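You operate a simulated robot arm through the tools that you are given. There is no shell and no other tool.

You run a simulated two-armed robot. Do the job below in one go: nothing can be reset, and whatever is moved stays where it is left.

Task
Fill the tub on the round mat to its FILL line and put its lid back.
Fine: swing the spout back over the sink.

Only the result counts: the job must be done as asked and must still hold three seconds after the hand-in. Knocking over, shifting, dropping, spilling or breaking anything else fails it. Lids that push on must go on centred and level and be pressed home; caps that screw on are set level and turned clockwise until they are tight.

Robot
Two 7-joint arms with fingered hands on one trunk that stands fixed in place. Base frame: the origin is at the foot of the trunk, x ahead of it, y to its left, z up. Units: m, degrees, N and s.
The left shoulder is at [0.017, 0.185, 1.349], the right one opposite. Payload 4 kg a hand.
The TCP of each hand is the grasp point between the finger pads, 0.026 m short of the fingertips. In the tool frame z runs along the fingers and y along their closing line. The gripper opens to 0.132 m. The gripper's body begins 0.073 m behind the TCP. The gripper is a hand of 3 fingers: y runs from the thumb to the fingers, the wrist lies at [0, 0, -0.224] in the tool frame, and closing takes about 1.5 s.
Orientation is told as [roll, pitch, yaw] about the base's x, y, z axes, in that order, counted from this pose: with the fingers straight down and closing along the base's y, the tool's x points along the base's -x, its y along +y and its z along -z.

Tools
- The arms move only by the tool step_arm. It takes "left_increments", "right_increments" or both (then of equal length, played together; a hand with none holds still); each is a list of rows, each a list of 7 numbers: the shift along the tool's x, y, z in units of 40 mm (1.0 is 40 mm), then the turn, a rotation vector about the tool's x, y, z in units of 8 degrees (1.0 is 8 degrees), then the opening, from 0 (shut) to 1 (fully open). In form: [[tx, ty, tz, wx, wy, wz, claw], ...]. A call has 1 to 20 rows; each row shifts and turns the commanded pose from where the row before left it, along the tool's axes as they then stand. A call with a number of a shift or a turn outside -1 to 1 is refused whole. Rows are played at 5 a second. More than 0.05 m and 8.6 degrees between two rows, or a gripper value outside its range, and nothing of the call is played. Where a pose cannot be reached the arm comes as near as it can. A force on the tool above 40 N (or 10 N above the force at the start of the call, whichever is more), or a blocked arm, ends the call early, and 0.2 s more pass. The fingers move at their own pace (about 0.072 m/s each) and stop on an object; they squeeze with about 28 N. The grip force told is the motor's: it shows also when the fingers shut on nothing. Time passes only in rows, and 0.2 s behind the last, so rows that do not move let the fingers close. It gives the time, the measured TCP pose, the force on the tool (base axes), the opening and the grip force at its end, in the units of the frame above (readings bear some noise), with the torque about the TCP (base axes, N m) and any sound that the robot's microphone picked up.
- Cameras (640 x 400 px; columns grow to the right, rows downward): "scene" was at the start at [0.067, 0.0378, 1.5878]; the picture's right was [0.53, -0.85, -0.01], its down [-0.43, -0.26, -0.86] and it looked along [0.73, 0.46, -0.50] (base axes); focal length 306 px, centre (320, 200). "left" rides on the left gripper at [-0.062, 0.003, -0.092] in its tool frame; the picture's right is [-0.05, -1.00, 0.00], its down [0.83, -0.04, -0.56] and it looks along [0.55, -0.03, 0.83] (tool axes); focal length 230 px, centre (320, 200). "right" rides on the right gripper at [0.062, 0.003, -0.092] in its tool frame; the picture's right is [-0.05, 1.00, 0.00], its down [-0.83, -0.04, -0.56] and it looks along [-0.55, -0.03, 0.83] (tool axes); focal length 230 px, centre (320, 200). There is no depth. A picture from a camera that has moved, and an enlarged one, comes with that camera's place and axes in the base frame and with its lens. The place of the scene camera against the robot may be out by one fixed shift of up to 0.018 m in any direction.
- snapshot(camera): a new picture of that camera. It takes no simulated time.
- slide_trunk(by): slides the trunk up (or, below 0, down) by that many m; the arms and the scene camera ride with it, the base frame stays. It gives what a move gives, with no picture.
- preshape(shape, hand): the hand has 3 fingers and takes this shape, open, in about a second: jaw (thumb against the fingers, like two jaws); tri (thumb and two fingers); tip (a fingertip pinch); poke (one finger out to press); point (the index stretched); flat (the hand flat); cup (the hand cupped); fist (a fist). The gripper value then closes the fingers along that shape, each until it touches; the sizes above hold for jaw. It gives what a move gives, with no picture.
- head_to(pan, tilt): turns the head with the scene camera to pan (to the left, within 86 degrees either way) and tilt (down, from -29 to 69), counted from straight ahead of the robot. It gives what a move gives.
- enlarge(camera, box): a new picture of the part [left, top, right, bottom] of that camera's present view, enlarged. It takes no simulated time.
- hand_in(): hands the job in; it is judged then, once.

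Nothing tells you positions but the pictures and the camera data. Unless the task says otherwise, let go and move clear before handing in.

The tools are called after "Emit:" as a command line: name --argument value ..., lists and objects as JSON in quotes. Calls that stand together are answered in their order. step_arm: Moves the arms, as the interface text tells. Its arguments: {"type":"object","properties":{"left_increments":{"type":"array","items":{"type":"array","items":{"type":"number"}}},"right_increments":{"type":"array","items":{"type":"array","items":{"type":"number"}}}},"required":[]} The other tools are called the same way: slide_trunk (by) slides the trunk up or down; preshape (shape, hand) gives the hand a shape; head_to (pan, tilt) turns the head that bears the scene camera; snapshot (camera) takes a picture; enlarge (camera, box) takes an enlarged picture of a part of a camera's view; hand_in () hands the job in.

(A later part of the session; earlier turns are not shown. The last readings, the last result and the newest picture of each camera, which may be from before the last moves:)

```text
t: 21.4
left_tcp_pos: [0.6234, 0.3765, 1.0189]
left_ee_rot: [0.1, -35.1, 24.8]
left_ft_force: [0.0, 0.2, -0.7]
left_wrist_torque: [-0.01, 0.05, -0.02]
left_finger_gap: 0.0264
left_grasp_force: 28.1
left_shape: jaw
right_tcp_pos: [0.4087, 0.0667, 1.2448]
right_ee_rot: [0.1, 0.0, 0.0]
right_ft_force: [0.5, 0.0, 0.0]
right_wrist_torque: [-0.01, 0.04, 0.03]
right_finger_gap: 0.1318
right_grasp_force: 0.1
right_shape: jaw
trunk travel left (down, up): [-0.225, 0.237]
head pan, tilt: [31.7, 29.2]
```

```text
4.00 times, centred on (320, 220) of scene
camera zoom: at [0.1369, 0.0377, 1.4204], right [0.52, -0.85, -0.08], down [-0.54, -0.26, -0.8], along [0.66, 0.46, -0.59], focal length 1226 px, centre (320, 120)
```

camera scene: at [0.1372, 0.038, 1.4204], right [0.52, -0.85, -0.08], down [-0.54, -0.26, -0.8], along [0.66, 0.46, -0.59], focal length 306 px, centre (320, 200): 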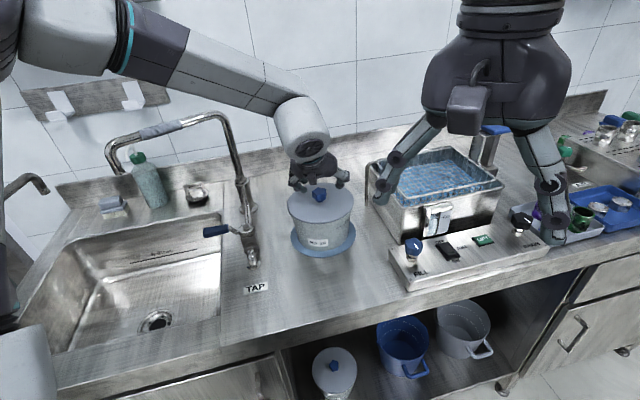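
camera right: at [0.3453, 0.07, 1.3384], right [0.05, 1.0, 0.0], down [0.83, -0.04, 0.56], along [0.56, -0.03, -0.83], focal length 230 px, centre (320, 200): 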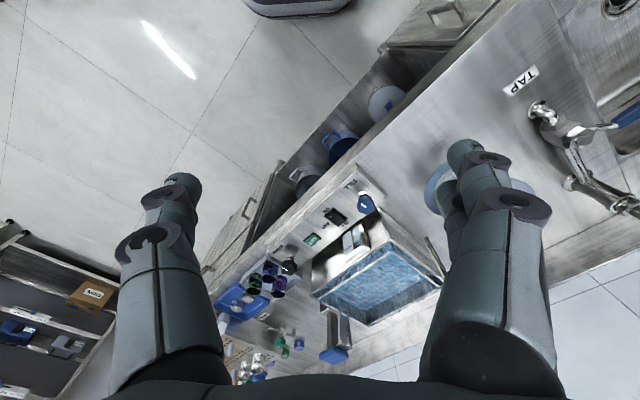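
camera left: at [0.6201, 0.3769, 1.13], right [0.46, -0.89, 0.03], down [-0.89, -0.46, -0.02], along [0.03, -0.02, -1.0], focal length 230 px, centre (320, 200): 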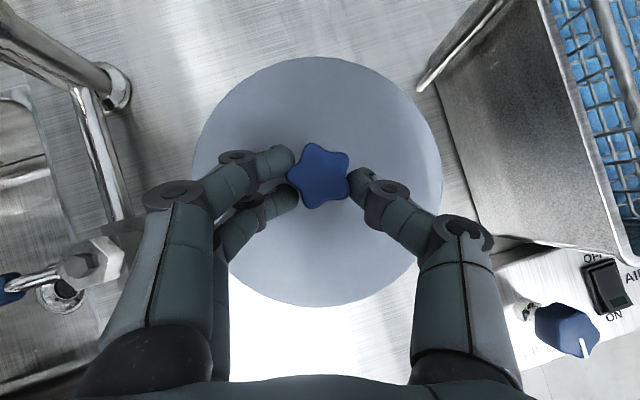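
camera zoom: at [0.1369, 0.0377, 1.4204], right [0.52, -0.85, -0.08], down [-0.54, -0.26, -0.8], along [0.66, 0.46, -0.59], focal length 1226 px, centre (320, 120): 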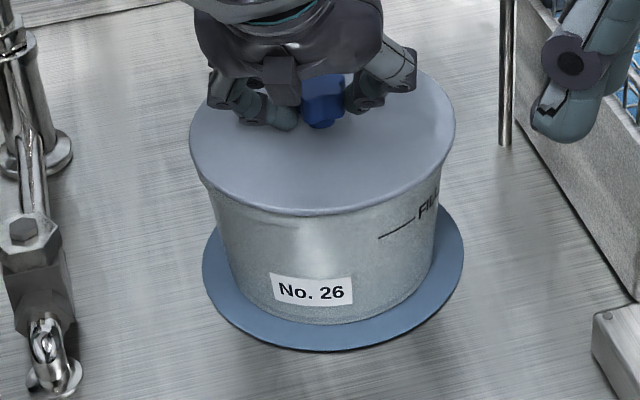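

The grip is clean with the tub undisturbed. I'll lift the lid straight up and carry it to the free bench behind the tub.

Emit:
step_arm --left_increments '[[-0.2, 0, -0.28, 0, 0, 0, 0], [-0.4, 0, -0.57, 0, 0, 0, 0], [-0.5, 0, -0.71, 0, 0, 0, 0], [-0.3, 0, -0.43, 0, 0, 0, 0], [-0.72, 0.31, 0.51, 0, 0, 0, 0], [-0.72, 0.31, 0.51, 0, 0, 0, 0], [-0.72, 0.31, 0.51, 0, 0, 0, 0], [0, 0, 0, 0, 0, 0, 0]]'

Emit:
snapshot --camera "scene"

Emit:
snapshot --camera "left"

```text
t: 23.1
left_tcp_pos: [0.7048, 0.4546, 1.1189]
left_ee_rot: [0.0, -35.0, 24.9]
left_ft_force: [0.3, 0.6, -1.2]
left_wrist_torque: [-0.01, 0.05, 0.01]
left_finger_gap: 0.0264
left_grasp_force: 27.9
left_shape: jaw
right_tcp_pos: [0.4083, 0.0664, 1.2456]
right_ee_rot: [0.0, -0.1, 0.0]
right_ft_force: [0.1, 0.1, 0.1]
right_wrist_torque: [0.03, 0.03, -0.02]
right_finger_gap: 0.1321
right_grasp_force: 0.1
right_shape: jaw
trunk travel left (down, up): [-0.225, 0.237]
head pan, tilt: [31.7, 29.2]
```

```text
taken
camera scene: at [0.1367, 0.0376, 1.4205], right [0.52, -0.85, -0.08], down [-0.54, -0.26, -0.8], along [0.66, 0.46, -0.59], focal length 306 px, centre (320, 200)
```

scene: 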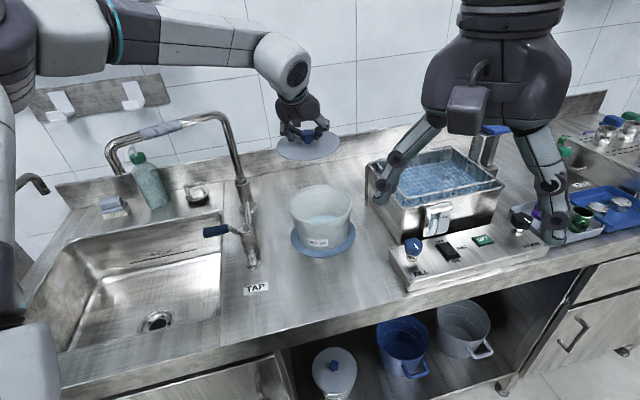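

```text
taken
camera left: at [0.7022, 0.4545, 1.2289], right [0.46, -0.89, 0.03], down [-0.89, -0.46, -0.02], along [0.03, -0.02, -1.0], focal length 230 px, centre (320, 200)
```

left: 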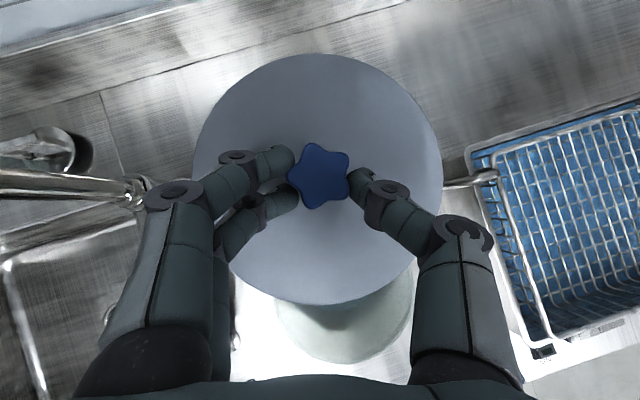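

Emit:
step_arm --left_increments '[[-0.72, 0.31, 0.51, 0, 0, 0, 0], [-0.72, 0.31, 0.51, 0, 0, 0, 0], [-0.2, 0.09, 0.14, 0, 0, 0, 0], [0, 0, 0, 0, 0, 0, 0]]'

Emit:
snapshot --camera "scene"

Emit:
snapshot --camera "left"

```text
t: 24.1
left_tcp_pos: [0.7638, 0.5143, 1.1188]
left_ee_rot: [0.0, -35.0, 24.9]
left_ft_force: [-1.0, 0.2, -1.3]
left_wrist_torque: [-0.05, 0.04, 0.0]
left_finger_gap: 0.0263
left_grasp_force: 28.0
left_shape: jaw
right_tcp_pos: [0.4085, 0.0671, 1.2455]
right_ee_rot: [0.0, 0.0, -0.1]
right_ft_force: [-0.5, 0.4, 0.7]
right_wrist_torque: [0.01, 0.03, 0.0]
right_finger_gap: 0.1319
right_grasp_force: 0.0
right_shape: jaw
trunk travel left (down, up): [-0.225, 0.237]
head pan, tilt: [31.7, 29.2]
```

```text
taken
camera scene: at [0.1372, 0.0379, 1.4204], right [0.52, -0.85, -0.08], down [-0.54, -0.26, -0.8], along [0.66, 0.46, -0.59], focal length 306 px, centre (320, 200)
```

scene: 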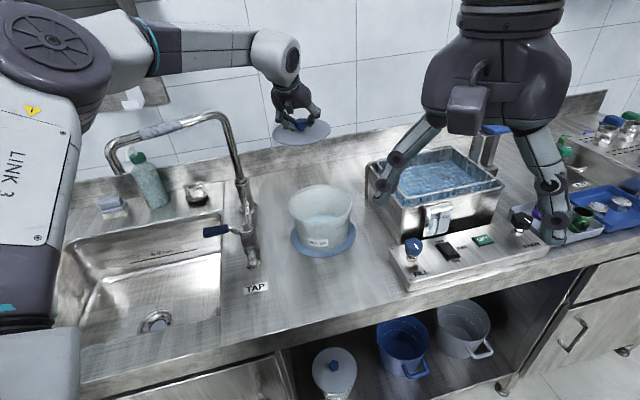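

```text
taken
camera left: at [0.7612, 0.5142, 1.2281], right [0.46, -0.89, 0.03], down [-0.89, -0.46, -0.02], along [0.03, -0.02, -1.0], focal length 230 px, centre (320, 200)
```

left: 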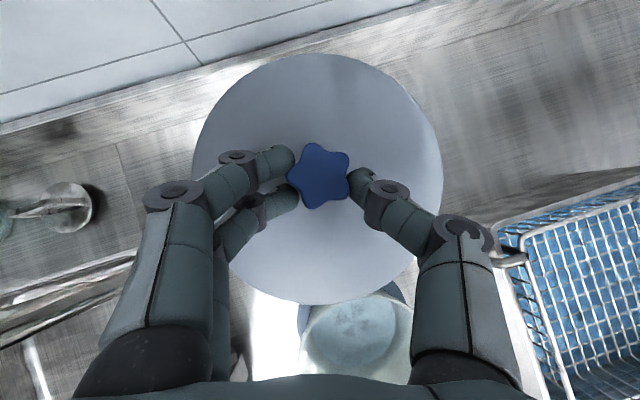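

Emit:
enlarge --camera "left" --box '[0, 0, 640, 250]'

Emit:
enlarge --camera "scene" --box '[220, 70, 400, 250]'

```text
1.00 times, centred on (320, 125) of left (not enlarged: the box is as wide or as high as the picture)
camera zoom: at [0.7612, 0.5142, 1.2281], right [0.46, -0.89, 0.03], down [-0.89, -0.46, -0.02], along [0.03, -0.02, -1.0], focal length 230 px, centre (320, 275)
```

zoom: 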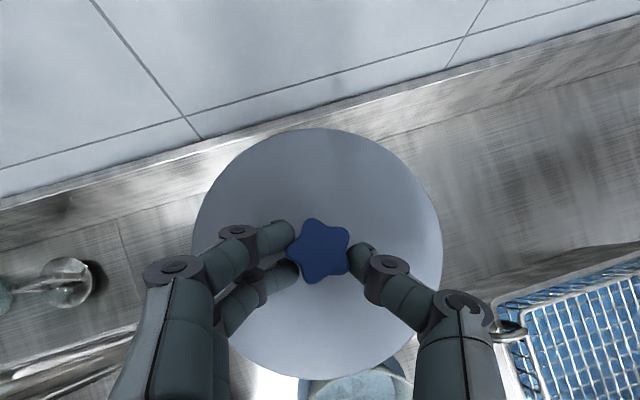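

```text
2.22 times, centred on (310, 160) of scene
camera zoom: at [0.1372, 0.0379, 1.4204], right [0.52, -0.85, -0.08], down [-0.54, -0.26, -0.8], along [0.66, 0.46, -0.59], focal length 681 px, centre (342, 289)
```

zoom: 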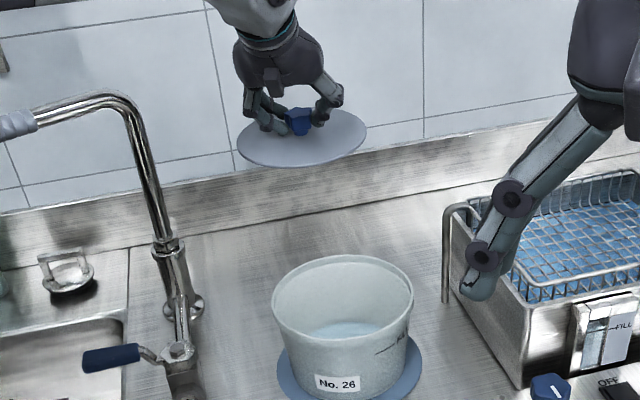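

The spot is clear, with about 6 cm to the backsplash and 3 cm to the tub. I'll descend in stages.

Emit:
step_arm --left_increments '[[0.57, 0, 0.81, 0, 0, 0, 0], [0.57, 0, 0.81, 0, 0, 0, 0], [0.57, 0, 0.81, 0, 0, 0, 0], [0.43, 0, 0.61, 0, 0, 0, 0], [0, 0, 0, 0, 0, 0, 0]]'

Emit:
snapshot --camera "left"

Emit:
enlarge --camera "scene" --box '[220, 70, 400, 250]'

```text
t: 25.4
left_tcp_pos: [0.765, 0.5149, 0.9697]
left_ee_rot: [0.0, -35.1, 25.0]
left_ft_force: [0.2, -0.3, 0.1]
left_wrist_torque: [0.03, 0.01, -0.01]
left_finger_gap: 0.0262
left_grasp_force: 28.6
left_shape: jaw
right_tcp_pos: [0.4083, 0.0655, 1.2445]
right_ee_rot: [0.0, 0.0, 0.0]
right_ft_force: [-1.0, -0.9, 0.4]
right_wrist_torque: [0.0, 0.0, 0.0]
right_finger_gap: 0.1317
right_grasp_force: 0.0
right_shape: jaw
trunk travel left (down, up): [-0.225, 0.237]
head pan, tilt: [31.7, 29.2]
```

```text
taken
camera left: at [0.7608, 0.5149, 1.0778], right [0.46, -0.89, 0.03], down [-0.89, -0.46, -0.02], along [0.03, -0.02, -1.0], focal length 230 px, centre (320, 200)
```

left: 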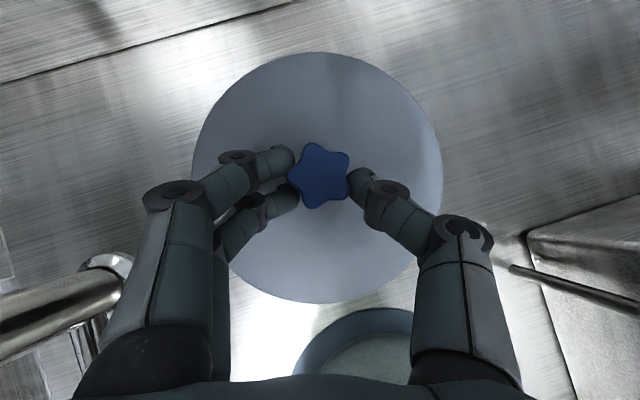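

```text
2.22 times, centred on (310, 160) of scene
camera zoom: at [0.1365, 0.0375, 1.4206], right [0.52, -0.85, -0.08], down [-0.54, -0.26, -0.8], along [0.66, 0.46, -0.59], focal length 681 px, centre (342, 289)
```

zoom: 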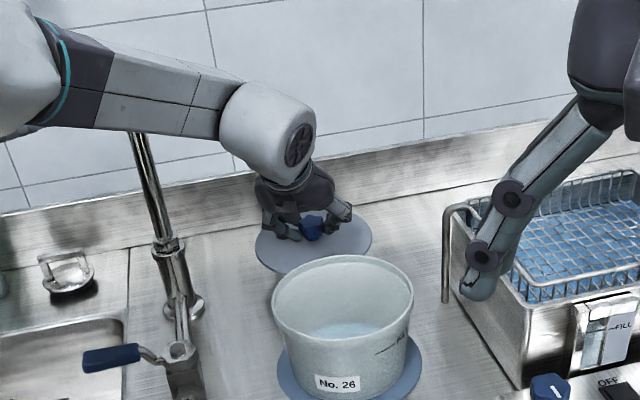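

Emit:
step_arm --left_increments '[[0.29, 0, 0.41, 0, 0, 0, 0], [0.07, 0, 0.1, 0, 0, 0, 0], [0.07, 0, 0.1, 0, 0, 0, 0], [0, 0, 0, 0, 0, 0, 0]]'

Emit:
enlarge --camera "scene" --box '[270, 110, 370, 210]'

```text
t: 26.4
left_tcp_pos: [0.7654, 0.5147, 0.9374]
left_ee_rot: [0.0, -35.0, 25.0]
left_ft_force: [0.1, 0.2, -0.8]
left_wrist_torque: [0.0, 0.0, -0.01]
left_finger_gap: 0.0261
left_grasp_force: 28.1
left_shape: jaw
right_tcp_pos: [0.4098, 0.0667, 1.2442]
right_ee_rot: [0.0, 0.0, 0.1]
right_ft_force: [0.7, 0.0, 0.2]
right_wrist_torque: [-0.01, -0.04, 0.03]
right_finger_gap: 0.1319
right_grasp_force: 0.0
right_shape: jaw
trunk travel left (down, up): [-0.225, 0.237]
head pan, tilt: [31.7, 29.2]
```

```text
4.00 times, centred on (320, 160) of scene
camera zoom: at [0.1372, 0.0378, 1.4204], right [0.52, -0.85, -0.08], down [-0.54, -0.26, -0.8], along [0.66, 0.46, -0.59], focal length 1226 px, centre (320, 360)
```

zoom: 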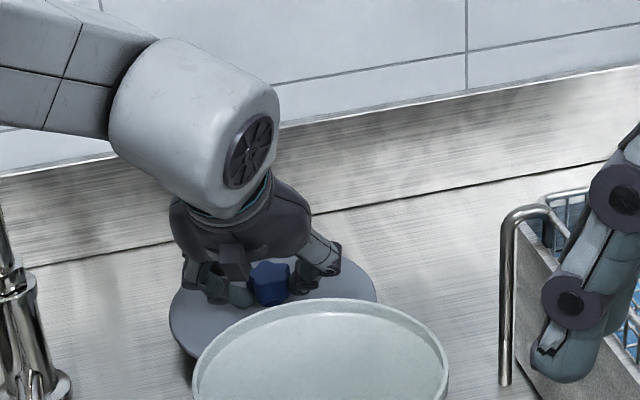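

Emit:
step_arm --left_increments '[[0.07, 0, 0.1, 0, 0, 0, 0], [0.07, 0, 0.1, 0, 0, 0, 0], [0, 0, 0, 0, 0, 0, 0]]'

Emit:
enlarge --camera "scene" --box '[270, 110, 370, 210]'

```text
t: 27.1
left_tcp_pos: [0.7642, 0.5122, 0.9299]
left_ee_rot: [-0.1, -35.1, 25.0]
left_ft_force: [-0.3, 0.4, 4.0]
left_wrist_torque: [0.01, 0.05, -0.01]
left_finger_gap: 0.0265
left_grasp_force: 27.8
left_shape: jaw
right_tcp_pos: [0.4079, 0.0668, 1.2451]
right_ee_rot: [0.0, 0.0, 0.1]
right_ft_force: [-0.9, 0.1, 1.0]
right_wrist_torque: [0.02, -0.02, -0.02]
right_finger_gap: 0.132
right_grasp_force: 0.2
right_shape: jaw
trunk travel left (down, up): [-0.225, 0.237]
head pan, tilt: [31.7, 29.2]
```

```text
4.00 times, centred on (320, 160) of scene
camera zoom: at [0.1366, 0.0375, 1.4206], right [0.52, -0.85, -0.08], down [-0.54, -0.26, -0.8], along [0.66, 0.46, -0.59], focal length 1226 px, centre (320, 360)
```

zoom: 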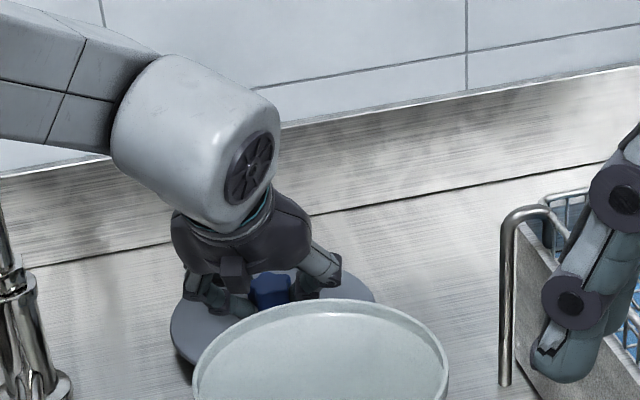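

The lid rests on the bench with about 4 N. I'll release and back away along the fingers.

Emit:
step_arm --left_increments '[[0, 0, 0, 0, 0, 0, 0.5], [0, 0, 0, 0, 0, 0, 0.5], [0, 0, 0, 0, 0, 0, 0.5], [0, 0, 0, 0, 0, 0, 0.5], [-0.1, 0, -0.5, 0, 0, 0, 0.5], [-0.3, 0, -0.9, 0, 0, 0, 0.5], [-0.3, 0, -0.9, 0, 0, 0, 0.5], [0, 0, 0, 0, 0, 0, 0.5]]'

Emit:
snapshot --camera "left"

Emit:
enlarge --camera "scene" --box '[230, 80, 390, 240]'

```text
t: 28.9
left_tcp_pos: [0.7379, 0.5013, 1.0198]
left_ee_rot: [0.1, -34.9, 25.1]
left_ft_force: [0.7, -0.4, 0.2]
left_wrist_torque: [0.01, -0.01, -0.01]
left_finger_gap: 0.0656
left_grasp_force: 0.1
left_shape: jaw
right_tcp_pos: [0.4091, 0.0667, 1.2439]
right_ee_rot: [0.0, 0.1, 0.0]
right_ft_force: [0.4, 0.8, 0.1]
right_wrist_torque: [0.01, 0.03, 0.03]
right_finger_gap: 0.1318
right_grasp_force: 0.0
right_shape: jaw
trunk travel left (down, up): [-0.225, 0.237]
head pan, tilt: [31.7, 29.2]
```

```text
taken
camera left: at [0.7344, 0.5016, 1.1291], right [0.46, -0.89, 0.03], down [-0.89, -0.46, -0.02], along [0.03, -0.02, -1.0], focal length 230 px, centre (320, 200)
```

left: 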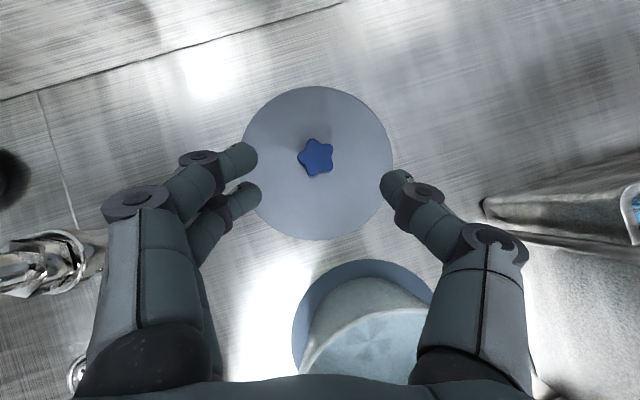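

```text
2.50 times, centred on (310, 160) of scene
camera zoom: at [0.1378, 0.0381, 1.4202], right [0.52, -0.85, -0.08], down [-0.54, -0.26, -0.8], along [0.66, 0.46, -0.59], focal length 766 px, centre (345, 300)
```

zoom: 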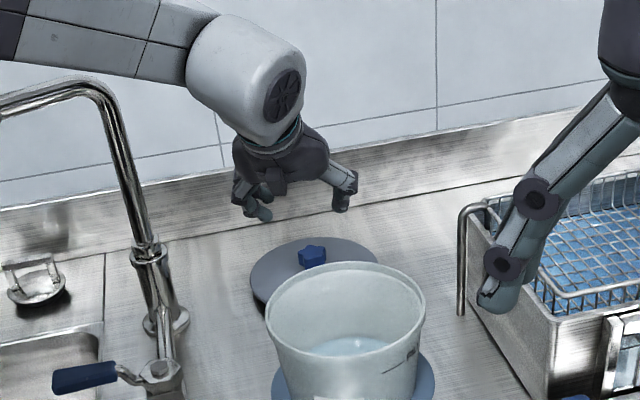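

The lid lies flat behind the tub with its knob near (0.772, 0.518). Next I'll bring the hand up and over to the tap's spout sleeve, straightening it as I go.

Emit:
step_arm --left_increments '[[-0.57, 0, -0.81, 0, 0, 0, 0.7], [-0.57, 0, -0.81, 0, 0, 0, 0.7], [-0.57, 0, -0.81, 0, 0, 0, 0.7], [-0.4, 0, -0.81, 0, 0, 0, 0.7], [0.2, 0, -0.9, 0, 0, 0, 0.7], [0.3, 0, -0.9, 0, 0, 0, 0.7], [0.3, 0, -0.9, 0, 0, 0, 0.7], [0, 0, 0, 0, 0.9, 0, 0.7], [0, 0, 0, 0, 0.9, 0, 0.7], [0, 0, 0, 0, 0.9, 0, 0.7], [0, 0, 0, 0, 0.9, 0, 0.7], [0, 0, 0, 0, 0.78, 0, 0.7], [0, 0, 0, 0, 0, 0, 0.7]]'

Emit:
snapshot --camera "scene"

Emit:
snapshot --camera "left"

```text
t: 31.8
left_tcp_pos: [0.6519, 0.4625, 1.2444]
left_ee_rot: [0.1, 0.0, 24.9]
left_ft_force: [-0.9, 0.3, 0.4]
left_wrist_torque: [0.01, 0.01, 0.03]
left_finger_gap: 0.0922
left_grasp_force: 0.1
left_shape: jaw
right_tcp_pos: [0.4067, 0.0667, 1.2456]
right_ee_rot: [0.0, 0.0, 0.0]
right_ft_force: [-0.3, -0.3, 0.7]
right_wrist_torque: [0.0, -0.03, 0.0]
right_finger_gap: 0.1319
right_grasp_force: 0.1
right_shape: jaw
trunk travel left (down, up): [-0.225, 0.237]
head pan, tilt: [31.7, 29.2]
```

```text
taken
camera scene: at [0.1358, 0.0374, 1.4207], right [0.52, -0.85, -0.08], down [-0.54, -0.26, -0.8], along [0.67, 0.46, -0.59], focal length 306 px, centre (320, 200)
```

scene: 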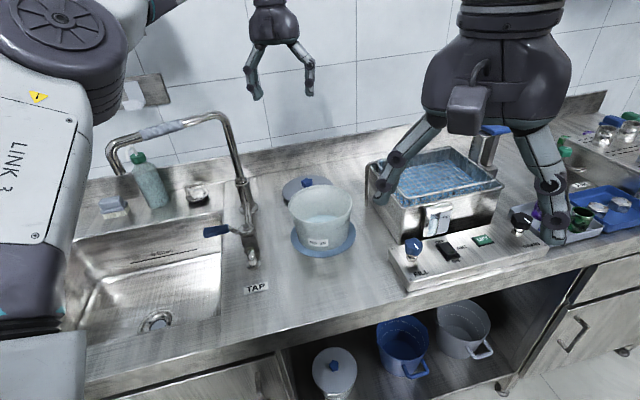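

```text
taken
camera left: at [0.7054, 0.4888, 1.3368], right [0.47, -0.88, 0.0], down [-0.73, -0.39, 0.56], along [-0.49, -0.26, -0.83], focal length 230 px, centre (320, 200)
```

left: 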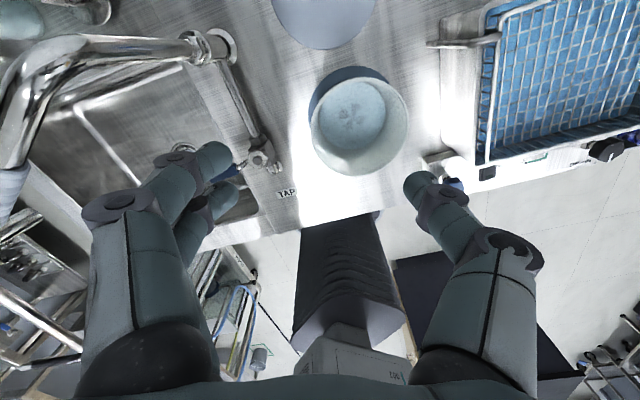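

The spout arm's axis is at z≈1.177, with the sleeve centre near (0.506, 0.666). I'll yaw to line up with the spout and move above the sleeve.

Emit:
step_arm --left_increments '[[0, 0, -0.6, 0, 0, 0.98, 0.7], [0, 0, -0.6, 0, 0, 0.98, 0.7], [0, 0, 0, 0, 0, 0.98, 0.7], [0, 0, 0, 0, 0, 0.98, 0.7], [0, 0, 0, 0, 0, 0.98, 0.7], [0, 0, 0, 0, 0, 0.98, 0.7], [0.756, 0.478, 0, 0, 0, 0, 0.7], [0.756, 0.478, 0, 0, 0, 0, 0.7], [0.756, 0.478, 0, 0, 0, 0, 0.7], [0.756, 0.478, 0, 0, 0, 0, 0.7], [0.756, 0.478, 0, 0, 0, 0, 0.7], [0.756, 0.478, 0, 0, 0, 0, 0.7], [0.756, 0.478, 0, 0, 0, 0, 0.7], [0, 0, 0, 0, 0, 0, 0.7]]'

Emit:
snapshot --camera "scene"

Emit:
snapshot --camera "left"

```text
t: 34.8
left_tcp_pos: [0.504, 0.6636, 1.2895]
left_ee_rot: [0.0, 0.0, -22.1]
left_ft_force: [0.9, -0.5, 0.4]
left_wrist_torque: [0.02, 0.02, -0.01]
left_finger_gap: 0.092
left_grasp_force: 0.0
left_shape: jaw
left hand out of reach, approached as far as the arm can: row 2
right_tcp_pos: [0.4097, 0.0658, 1.2436]
right_ee_rot: [-0.1, 0.0, 0.0]
right_ft_force: [-0.2, 1.1, -0.5]
right_wrist_torque: [0.0, 0.04, 0.01]
right_finger_gap: 0.1319
right_grasp_force: 0.1
right_shape: jaw
trunk travel left (down, up): [-0.225, 0.237]
head pan, tilt: [31.7, 29.2]
```

```text
taken
camera scene: at [0.1375, 0.0372, 1.4204], right [0.52, -0.85, -0.08], down [-0.54, -0.26, -0.8], along [0.66, 0.46, -0.59], focal length 306 px, centre (320, 200)
```

scene: 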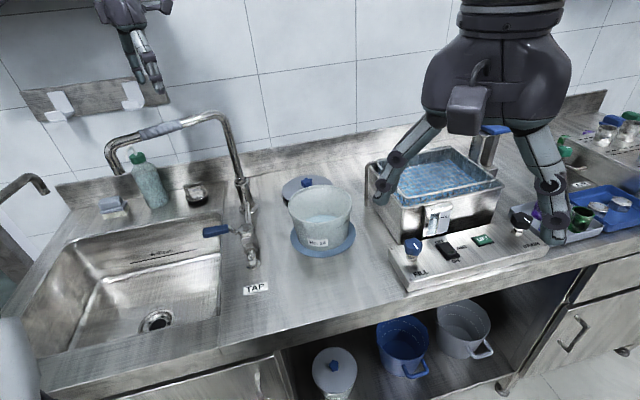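

```text
taken
camera left: at [0.5619, 0.6418, 1.3811], right [-0.33, -0.94, 0.0], down [-0.79, 0.27, 0.56], along [-0.53, 0.18, -0.83], focal length 230 px, centre (320, 200)
```

left: 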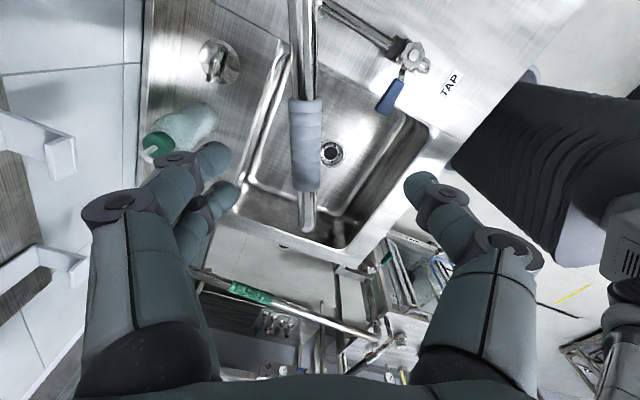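

The spout sleeve is aligned between the fingers. I'll shift 8 mm toward it and lower so the fingers straddle the pipe.

Emit:
step_arm --left_increments '[[0, 0.22, 0.7, 0, 0, 0, 0.7], [0, 0, 0.9, 0, 0, 0, 0.7], [0, 0, 0.6, 0, 0, 0, 0.7], [0, 0, 0.5, 0, 0, 0, 0.7], [0, 0, 0, 0, 0, 0, 0.7]]'

Emit:
snapshot --camera "left"

Emit:
snapshot --camera "scene"

```text
t: 36.0
left_tcp_pos: [0.5055, 0.6719, 1.1828]
left_ee_rot: [0.1, 0.0, -22.1]
left_ft_force: [0.0, -0.1, 0.2]
left_wrist_torque: [0.02, 0.01, 0.0]
left_finger_gap: 0.0924
left_grasp_force: 0.1
left_shape: jaw
right_tcp_pos: [0.4072, 0.0644, 1.2455]
right_ee_rot: [0.1, -0.1, 0.0]
right_ft_force: [0.6, -0.7, 0.2]
right_wrist_torque: [0.0, -0.02, 0.02]
right_finger_gap: 0.1319
right_grasp_force: 0.2
right_shape: jaw
trunk travel left (down, up): [-0.225, 0.237]
head pan, tilt: [31.7, 29.2]
```

```text
taken
camera left: at [0.5634, 0.6492, 1.2739], right [-0.33, -0.94, 0.0], down [-0.79, 0.27, 0.55], along [-0.52, 0.18, -0.83], focal length 230 px, centre (320, 200)
```

left: 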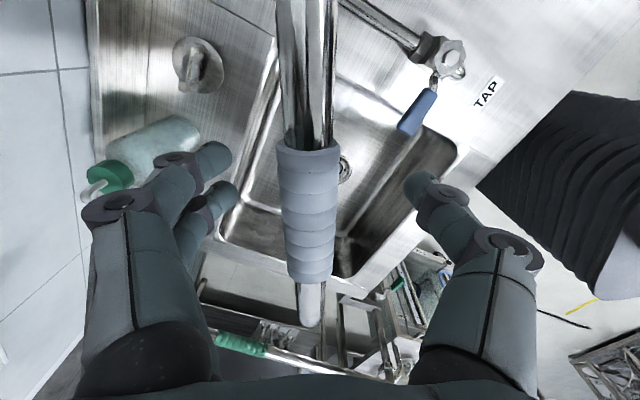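

```text
taken
camera scene: at [0.1353, 0.0362, 1.4208], right [0.52, -0.85, -0.08], down [-0.54, -0.26, -0.8], along [0.67, 0.46, -0.59], focal length 306 px, centre (320, 200)
```

scene: 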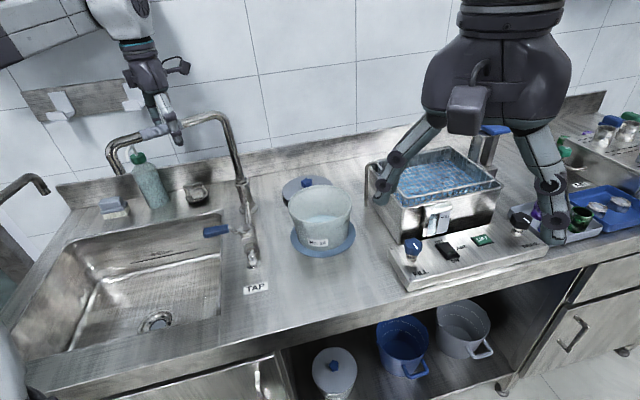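

The fingers straddle the sleeve. I'll narrow the gap and sweep the spout counter-clockwise along its arc, the first 48° now.

Emit:
step_arm --left_increments '[[0, 0, 0, 0, 0, 0, 0.4], [0, 0, 0, 0, 0, 0, 0.4], [-0.019, -0.37, 0, 0, 0, -0.75, 0.4], [-0.019, -0.37, 0, 0, 0, -0.75, 0.4], [-0.019, -0.37, 0, 0, 0, -0.75, 0.4], [-0.019, -0.37, 0, 0, 0, -0.75, 0.4], [-0.019, -0.37, 0, 0, 0, -0.75, 0.4], [-0.019, -0.37, 0, 0, 0, -0.75, 0.4], [-0.019, -0.37, 0, 0, 0, -0.75, 0.4], [-0.019, -0.37, 0, 0, 0, -0.75, 0.4], [0, 0, 0, 0, 0, 0, 0.4]]'

Emit:
snapshot --camera "left"

Emit:
snapshot --camera "scene"

```text
t: 38.4
left_tcp_pos: [0.509, 0.5584, 1.1805]
left_ee_rot: [0.0, 0.0, 26.0]
left_ft_force: [0.2, 1.3, -0.8]
left_wrist_torque: [0.0, -0.04, 0.0]
left_finger_gap: 0.0535
left_grasp_force: 0.1
left_shape: jaw
right_tcp_pos: [0.4076, 0.0672, 1.2455]
right_ee_rot: [0.0, 0.0, 0.0]
right_ft_force: [-0.3, -0.1, 0.5]
right_wrist_torque: [0.01, -0.04, -0.01]
right_finger_gap: 0.1319
right_grasp_force: 0.0
right_shape: jaw
trunk travel left (down, up): [-0.225, 0.237]
head pan, tilt: [31.7, 29.2]
```

```text
taken
camera left: at [0.5634, 0.5872, 1.2732], right [0.48, -0.88, 0.0], down [-0.73, -0.4, 0.56], along [-0.49, -0.27, -0.83], focal length 230 px, centre (320, 200)
```

left: 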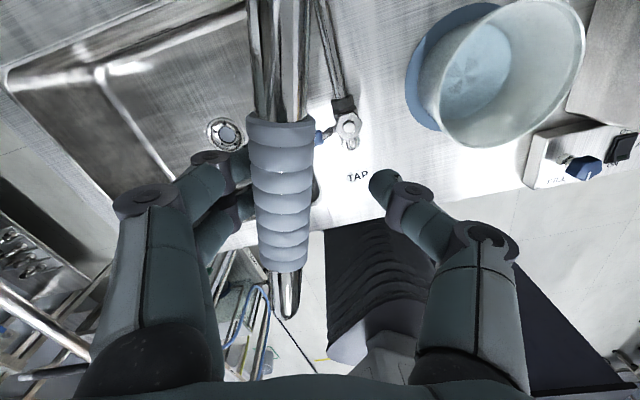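

```text
taken
camera scene: at [0.1367, 0.0382, 1.4205], right [0.52, -0.85, -0.08], down [-0.54, -0.26, -0.8], along [0.66, 0.46, -0.59], focal length 306 px, centre (320, 200)
```

scene: 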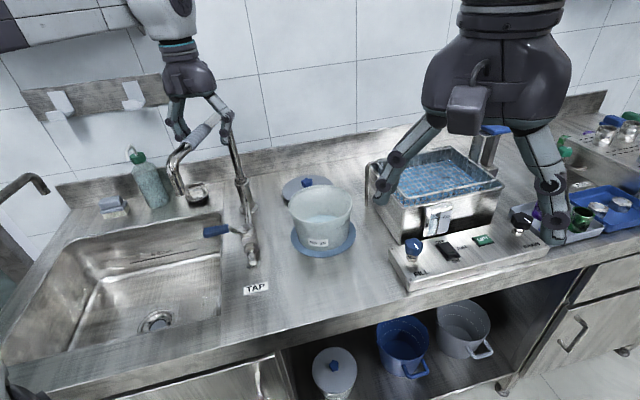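

The spout follows easily. On with the next 48°.

Emit:
step_arm --left_increments '[[-0.019, -0.37, 0, 0, 0, -0.75, 0.4], [-0.019, -0.37, 0, 0, 0, -0.75, 0.4], [-0.019, -0.37, 0, 0, 0, -0.75, 0.4], [-0.019, -0.37, 0, 0, 0, -0.75, 0.4], [-0.019, -0.37, 0, 0, 0, -0.75, 0.4], [-0.019, -0.37, 0, 0, 0, -0.75, 0.4], [-0.019, -0.37, 0, 0, 0, -0.75, 0.4], [-0.019, -0.37, 0, 0, 0, -0.75, 0.4], [0, 0, 0, 0, 0, 0, 0.4]]'

Emit:
snapshot --camera "left"

Emit:
snapshot --camera "scene"

```text
t: 40.4
left_tcp_pos: [0.5969, 0.4835, 1.1807]
left_ee_rot: [-0.1, 0.0, 74.0]
left_ft_force: [-0.4, -0.1, 0.1]
left_wrist_torque: [-0.02, -0.02, -0.01]
left_finger_gap: 0.0534
left_grasp_force: 0.1
left_shape: jaw
right_tcp_pos: [0.4081, 0.0659, 1.2445]
right_ee_rot: [0.1, 0.0, 0.0]
right_ft_force: [0.0, 0.0, 0.6]
right_wrist_torque: [0.0, 0.02, -0.02]
right_finger_gap: 0.132
right_grasp_force: 0.0
right_shape: jaw
trunk travel left (down, up): [-0.225, 0.237]
head pan, tilt: [31.7, 29.2]
```

```text
taken
camera left: at [0.611, 0.5415, 1.2731], right [0.97, -0.23, 0.0], down [-0.19, -0.81, 0.56], along [-0.13, -0.54, -0.83], focal length 230 px, centre (320, 200)
```

left: 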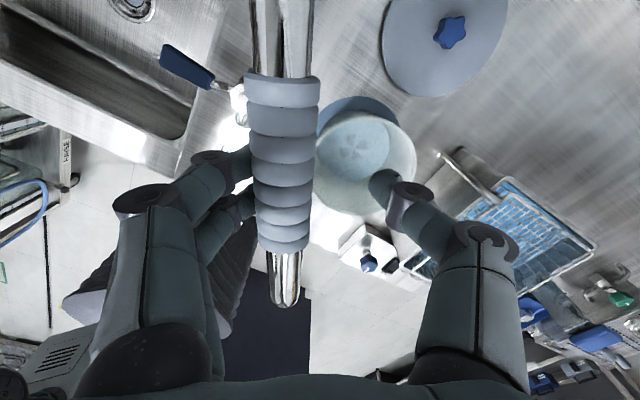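

```text
taken
camera scene: at [0.1365, 0.038, 1.4205], right [0.52, -0.85, -0.08], down [-0.54, -0.26, -0.8], along [0.66, 0.46, -0.59], focal length 306 px, centre (320, 200)
```

scene: 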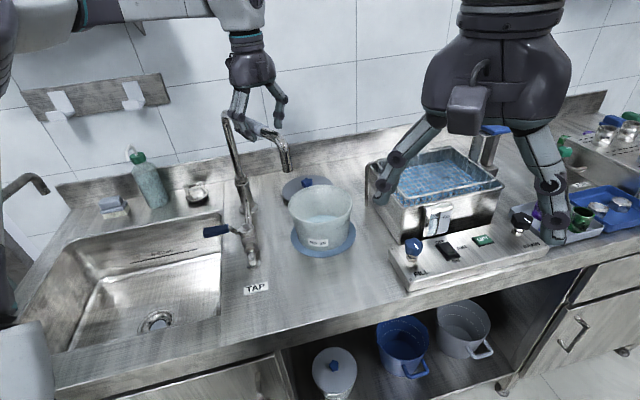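

The spout needs about 25° more to sit over the tub. I'll continue and then check.

Emit:
step_arm --left_increments '[[-0.019, -0.37, 0, 0, 0, -0.75, 0.4], [-0.019, -0.37, 0, 0, 0, -0.75, 0.4], [-0.019, -0.37, 0, 0, 0, -0.75, 0.4], [-0.019, -0.37, 0, 0, 0, -0.75, 0.4], [0, 0, 0, 0, 0, 0, 0.4]]'

Emit:
snapshot --camera "left"

Emit:
snapshot --camera "scene"

Emit:
enlarge --camera "scene" --box '[220, 100, 380, 260]'

```text
t: 41.5
left_tcp_pos: [0.6558, 0.4798, 1.1821]
left_ee_rot: [0.1, 0.0, 98.0]
left_ft_force: [-4.9, 0.2, -2.8]
left_wrist_torque: [0.0, -0.05, -0.09]
left_finger_gap: 0.0573
left_grasp_force: 0.0
left_shape: jaw
right_tcp_pos: [0.4078, 0.0668, 1.2451]
right_ee_rot: [0.1, 0.0, 0.1]
right_ft_force: [0.2, 0.4, 0.2]
right_wrist_torque: [0.0, -0.04, -0.01]
right_finger_gap: 0.1319
right_grasp_force: 0.1
right_shape: jaw
trunk travel left (down, up): [-0.225, 0.237]
head pan, tilt: [31.7, 29.2]
```

```text
taken
camera left: at [0.6439, 0.539, 1.2734], right [0.98, 0.19, 0.0], down [0.16, -0.82, 0.56], along [0.1, -0.55, -0.83], focal length 230 px, centre (320, 200)
```

left: 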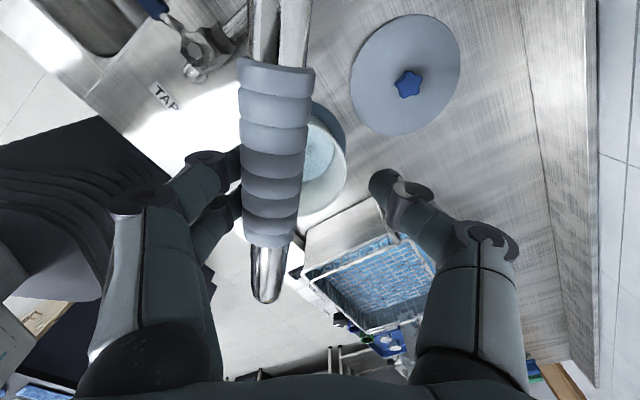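

```text
taken
camera scene: at [0.1358, 0.038, 1.4205], right [0.52, -0.85, -0.08], down [-0.54, -0.26, -0.8], along [0.66, 0.46, -0.59], focal length 306 px, centre (320, 200)
```

scene: 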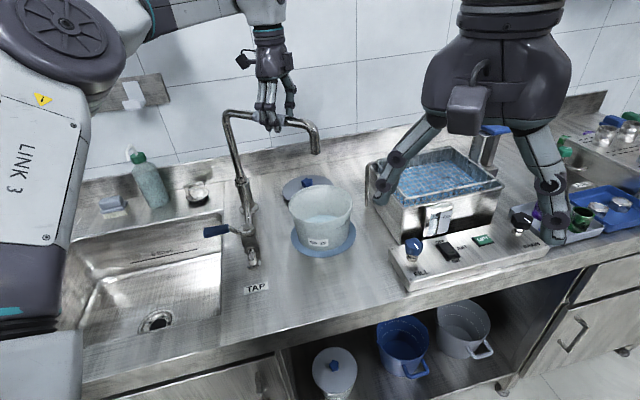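

```text
2.50 times, centred on (300, 180) of scene
camera zoom: at [0.1358, 0.038, 1.4205], right [0.52, -0.85, -0.08], down [-0.54, -0.26, -0.8], along [0.66, 0.46, -0.59], focal length 766 px, centre (370, 250)
```

zoom: 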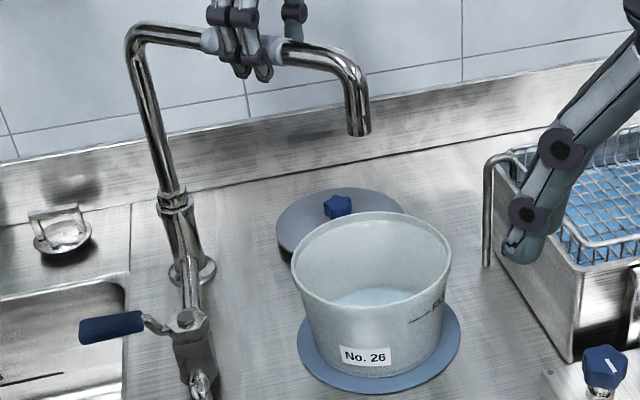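

The spout now points straight at 270°, with its outlet above the tub. I'll unload the fingers, open them and lift the hand clear.

Emit:
step_arm --left_increments '[[0, 0.3, 0, 0, 0, 0, 0.6], [0, 0.1, 0, 0, 0, 0, 0.75], [0, 0, 0, 0, 0, 0, 0.75], [0, 0, -0.8, 0, 0, 0, 0.75], [0, 0, -0.8, 0, 0, 0, 0.75], [0, 0, -0.8, 0, 0, 0, 0.75], [0, 0, 0, 0, 0, 0, 0.75]]'

Emit:
snapshot --camera "left"

Emit:
enlarge --camera "scene" --box '[180, 100, 380, 300]'

```text
t: 43.1
left_tcp_pos: [0.6407, 0.4762, 1.2781]
left_ee_rot: [-0.1, 0.0, 97.9]
left_ft_force: [1.2, 0.0, 0.0]
left_wrist_torque: [-0.05, -0.02, -0.01]
left_finger_gap: 0.0985
left_grasp_force: 0.1
left_shape: jaw
right_tcp_pos: [0.4081, 0.0662, 1.2454]
right_ee_rot: [0.0, 0.1, 0.0]
right_ft_force: [-0.3, 0.1, -0.5]
right_wrist_torque: [0.04, -0.02, 0.02]
right_finger_gap: 0.1321
right_grasp_force: 0.0
right_shape: jaw
trunk travel left (down, up): [-0.225, 0.237]
head pan, tilt: [31.7, 29.2]
```

```text
taken
camera left: at [0.6287, 0.5351, 1.37], right [0.98, 0.19, 0.0], down [0.16, -0.82, 0.56], along [0.11, -0.55, -0.83], focal length 230 px, centre (320, 200)
```

left: 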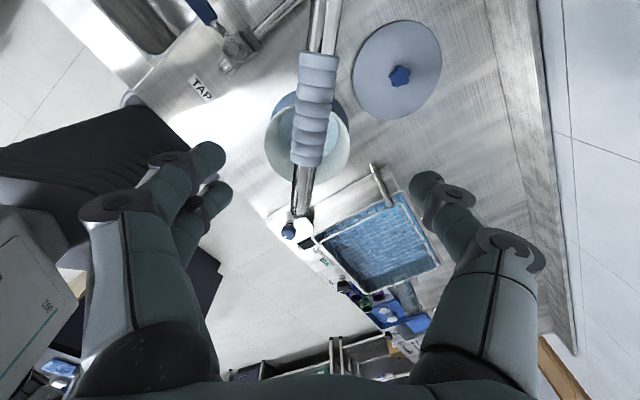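

```text
2.00 times, centred on (280, 200) of scene
camera zoom: at [0.1365, 0.0378, 1.4205], right [0.52, -0.85, -0.08], down [-0.54, -0.26, -0.8], along [0.66, 0.46, -0.59], focal length 613 px, centre (400, 200)
```

zoom: 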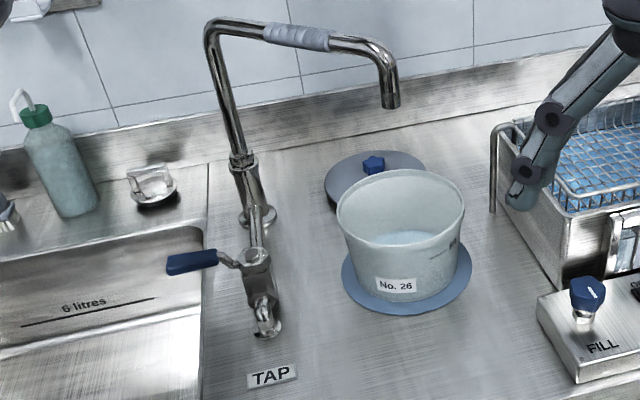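

The spout outlet hangs over the tub at about (0.635, 0.40). I'll now go to the valve lever, whose handle is near (0.45, 0.56, 0.965), and look at it from above.

Emit:
step_arm --left_increments '[[-0.468, 0.758, 0, 0, 0, 0, 0.75], [-0.468, 0.758, 0, 0, 0, 0, 0.75], [-0.468, 0.758, 0, 0, 0, 0, 0.75], [-0.468, 0.758, 0, 0, 0, 0, 0.75], [-0.468, 0.758, 0, 0, 0, 0, 0.75], [-0.468, 0.758, 0, 0, 0, 0, 0.75], [0, 0, 0, 0, 0, 1, 0.75], [0, 0, 0, 0, 0, 1, 0.75], [0, 0, 0, 0, 0, 1, 0.75], [0, 0, 0, 0, 0, 1, 0.75], [0, 0, 0, 0, 0, 1, 0.75], [0, 0, 0, 0, 0, 1, 0.75], [0, 0, 0, 0, 0, 1, 0.75], [0, 0, 0, 0, 0, 1, 0.75], [0, 0, 0, 0, 0, 1, 0.75]]'

Emit:
step_arm --left_increments '[[0, 0, 0, 0, 0, 1, 0.75], [0, 0, 0, 0, 0, 1, 0.75], [0, 0, 0, 0, 0, 1, 0.75], [0, 0, 0, 0, 0, 1, 0.75], [0, 0, 0, 0, 0, 1, 0.75], [0, 0, 0, 0, 0, 1, 0.75], [0, 0, 0, 0, 0, 1, 0.75], [0, 0, 0, 0, 0, 1, 0.75], [0, 0, 0, 0, 0, 0.75, 0.75], [0, 0, 0, 0, 0, 0, 0.75]]'

Emit:
snapshot --camera "left"

Emit:
snapshot --camera "scene"

```text
t: 46.4
left_tcp_pos: [0.4462, 0.5623, 1.2782]
left_ee_rot: [0.1, -0.1, 25.7]
left_ft_force: [-0.3, 0.3, 0.0]
left_wrist_torque: [-0.02, 0.0, 0.06]
left_finger_gap: 0.0989
left_grasp_force: 0.2
left_shape: jaw
right_tcp_pos: [0.4091, 0.0667, 1.2435]
right_ee_rot: [-0.1, 0.1, 0.0]
right_ft_force: [-0.3, -0.2, 0.3]
right_wrist_torque: [-0.02, 0.02, -0.03]
right_finger_gap: 0.1318
right_grasp_force: 0.0
right_shape: jaw
trunk travel left (down, up): [-0.225, 0.237]
head pan, tilt: [31.7, 29.2]
```

```text
t: 48.5
left_tcp_pos: [0.4457, 0.5619, 1.2774]
left_ee_rot: [-0.1, 0.0, -44.2]
left_ft_force: [0.0, 0.5, -0.6]
left_wrist_torque: [-0.02, 0.01, -0.02]
left_finger_gap: 0.0986
left_grasp_force: 0.1
left_shape: jaw
right_tcp_pos: [0.4074, 0.0658, 1.2454]
right_ee_rot: [-0.1, 0.0, 0.0]
right_ft_force: [0.2, -0.7, -0.3]
right_wrist_torque: [-0.02, 0.04, -0.01]
right_finger_gap: 0.1317
right_grasp_force: 0.0
right_shape: jaw
trunk travel left (down, up): [-0.225, 0.237]
head pan, tilt: [31.7, 29.2]
```

```text
taken
camera left: at [0.4917, 0.5206, 1.3687], right [-0.66, -0.75, 0.0], down [-0.63, 0.55, 0.56], along [-0.42, 0.37, -0.83], focal length 230 px, centre (320, 200)
```

left: 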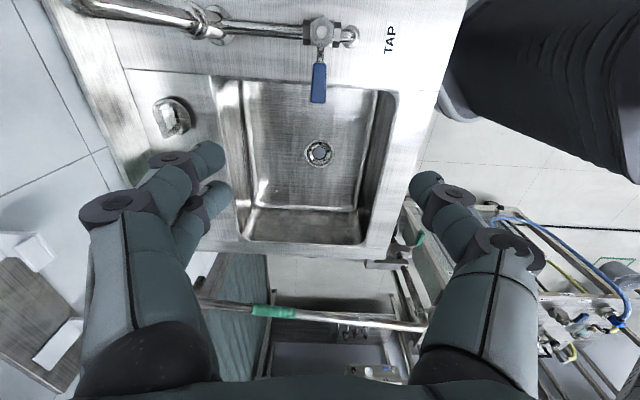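

```text
taken
camera scene: at [0.1369, 0.0377, 1.4204], right [0.52, -0.85, -0.08], down [-0.54, -0.26, -0.8], along [0.66, 0.46, -0.59], focal length 306 px, centre (320, 200)
```

scene: 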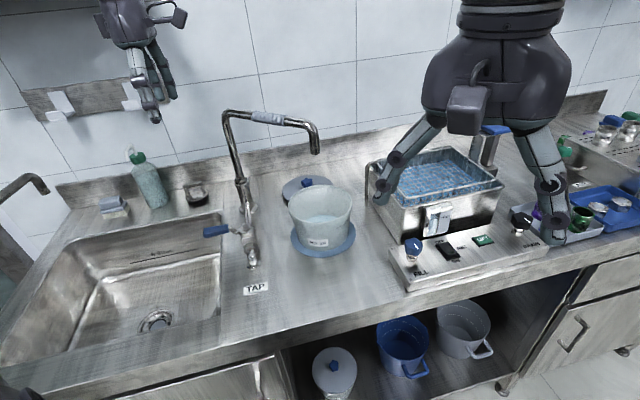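

The hand is directly above the lever handle: nut at (0.505, 0.508), handle pointing 135°. I'll descend partway and check.

Emit:
step_arm --left_increments '[[0, 0, 0.95, 0, 0, 0, 0.6], [0, 0, 0.95, 0, 0, 0, 0.6], [0, 0, 0.95, 0, 0, 0, 0.6], [0, 0, 0.95, 0, 0, 0, 0.6], [0, 0, 0.95, 0, 0, 0, 0.6], [0, 0, 0.95, 0, 0, 0, 0.6], [0, 0, 0, 0, 0, 0, 0.6]]'

Emit:
snapshot --camera "left"

Emit:
snapshot --camera "scene"

```text
t: 50.1
left_tcp_pos: [0.4452, 0.5625, 1.0488]
left_ee_rot: [0.0, 0.0, -44.2]
left_ft_force: [-0.3, 0.1, 0.2]
left_wrist_torque: [0.02, 0.04, -0.04]
left_finger_gap: 0.0796
left_grasp_force: 0.1
left_shape: jaw
right_tcp_pos: [0.407, 0.0647, 1.2443]
right_ee_rot: [0.0, 0.0, 0.0]
right_ft_force: [-0.1, -0.1, -0.1]
right_wrist_torque: [0.0, -0.06, 0.01]
right_finger_gap: 0.1318
right_grasp_force: 0.2
right_shape: jaw
trunk travel left (down, up): [-0.225, 0.237]
head pan, tilt: [31.7, 29.2]
```

```text
taken
camera left: at [0.4918, 0.5199, 1.1401], right [-0.66, -0.75, 0.0], down [-0.63, 0.55, 0.56], along [-0.42, 0.37, -0.83], focal length 230 px, centre (320, 200)
```

left: 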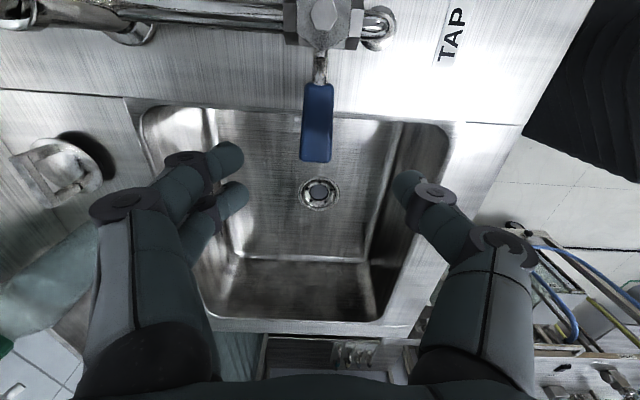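

```text
taken
camera scene: at [0.1367, 0.0374, 1.4205], right [0.52, -0.85, -0.08], down [-0.54, -0.26, -0.8], along [0.66, 0.46, -0.59], focal length 306 px, centre (320, 200)
```

scene: 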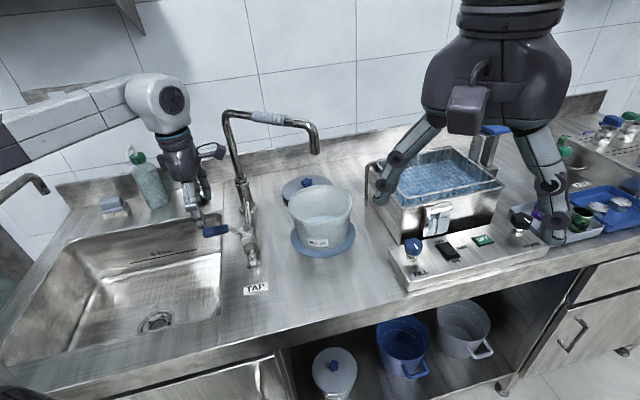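

The handle's at z≈0.971. I'll lower the fingers around it.

Emit:
step_arm --left_increments '[[0, 0, 0.8, 0, 0, 0, 0.6], [0, 0, 0.7, 0, 0, 0, 0.6], [0, 0, 0.4, 0, 0, 0, 0.5], [0, 0, 0, 0, 0, 0, 0.4], [0, 0, 0, 0, 0, 0, 0.4]]'

Emit:
snapshot --camera "left"

Emit:
enlarge --camera "scene" --box '[150, 130, 350, 330]'

```text
t: 51.4
left_tcp_pos: [0.4442, 0.5635, 0.9739]
left_ee_rot: [0.1, 0.0, -44.0]
left_ft_force: [-1.1, -0.2, 0.7]
left_wrist_torque: [0.02, 0.02, 0.03]
left_finger_gap: 0.0533
left_grasp_force: 0.0
left_shape: jaw
right_tcp_pos: [0.4085, 0.0668, 1.2444]
right_ee_rot: [0.0, 0.1, 0.0]
right_ft_force: [0.2, -0.8, -1.7]
right_wrist_torque: [0.01, 0.03, 0.02]
right_finger_gap: 0.1323
right_grasp_force: 0.1
right_shape: jaw
trunk travel left (down, up): [-0.225, 0.237]
head pan, tilt: [31.7, 29.2]
```

```text
taken
camera left: at [0.4908, 0.5209, 1.0646], right [-0.66, -0.75, 0.0], down [-0.63, 0.55, 0.56], along [-0.42, 0.36, -0.83], focal length 230 px, centre (320, 200)
```

left: 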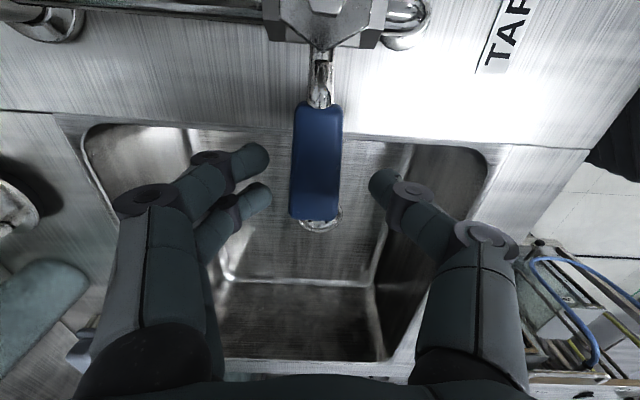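

```text
2.00 times, centred on (250, 230) of scene
camera zoom: at [0.1368, 0.0377, 1.4205], right [0.52, -0.85, -0.08], down [-0.54, -0.26, -0.8], along [0.66, 0.46, -0.59], focal length 613 px, centre (460, 140)
```

zoom: 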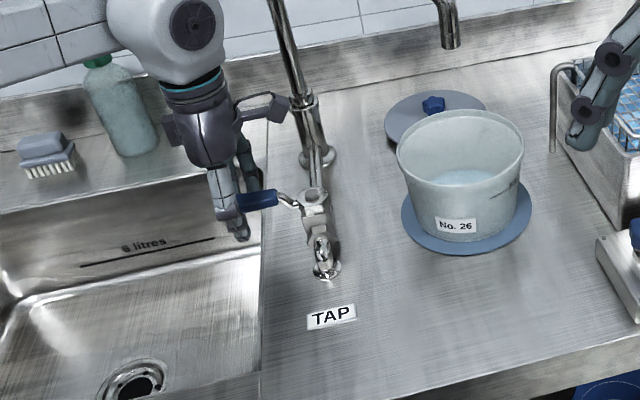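

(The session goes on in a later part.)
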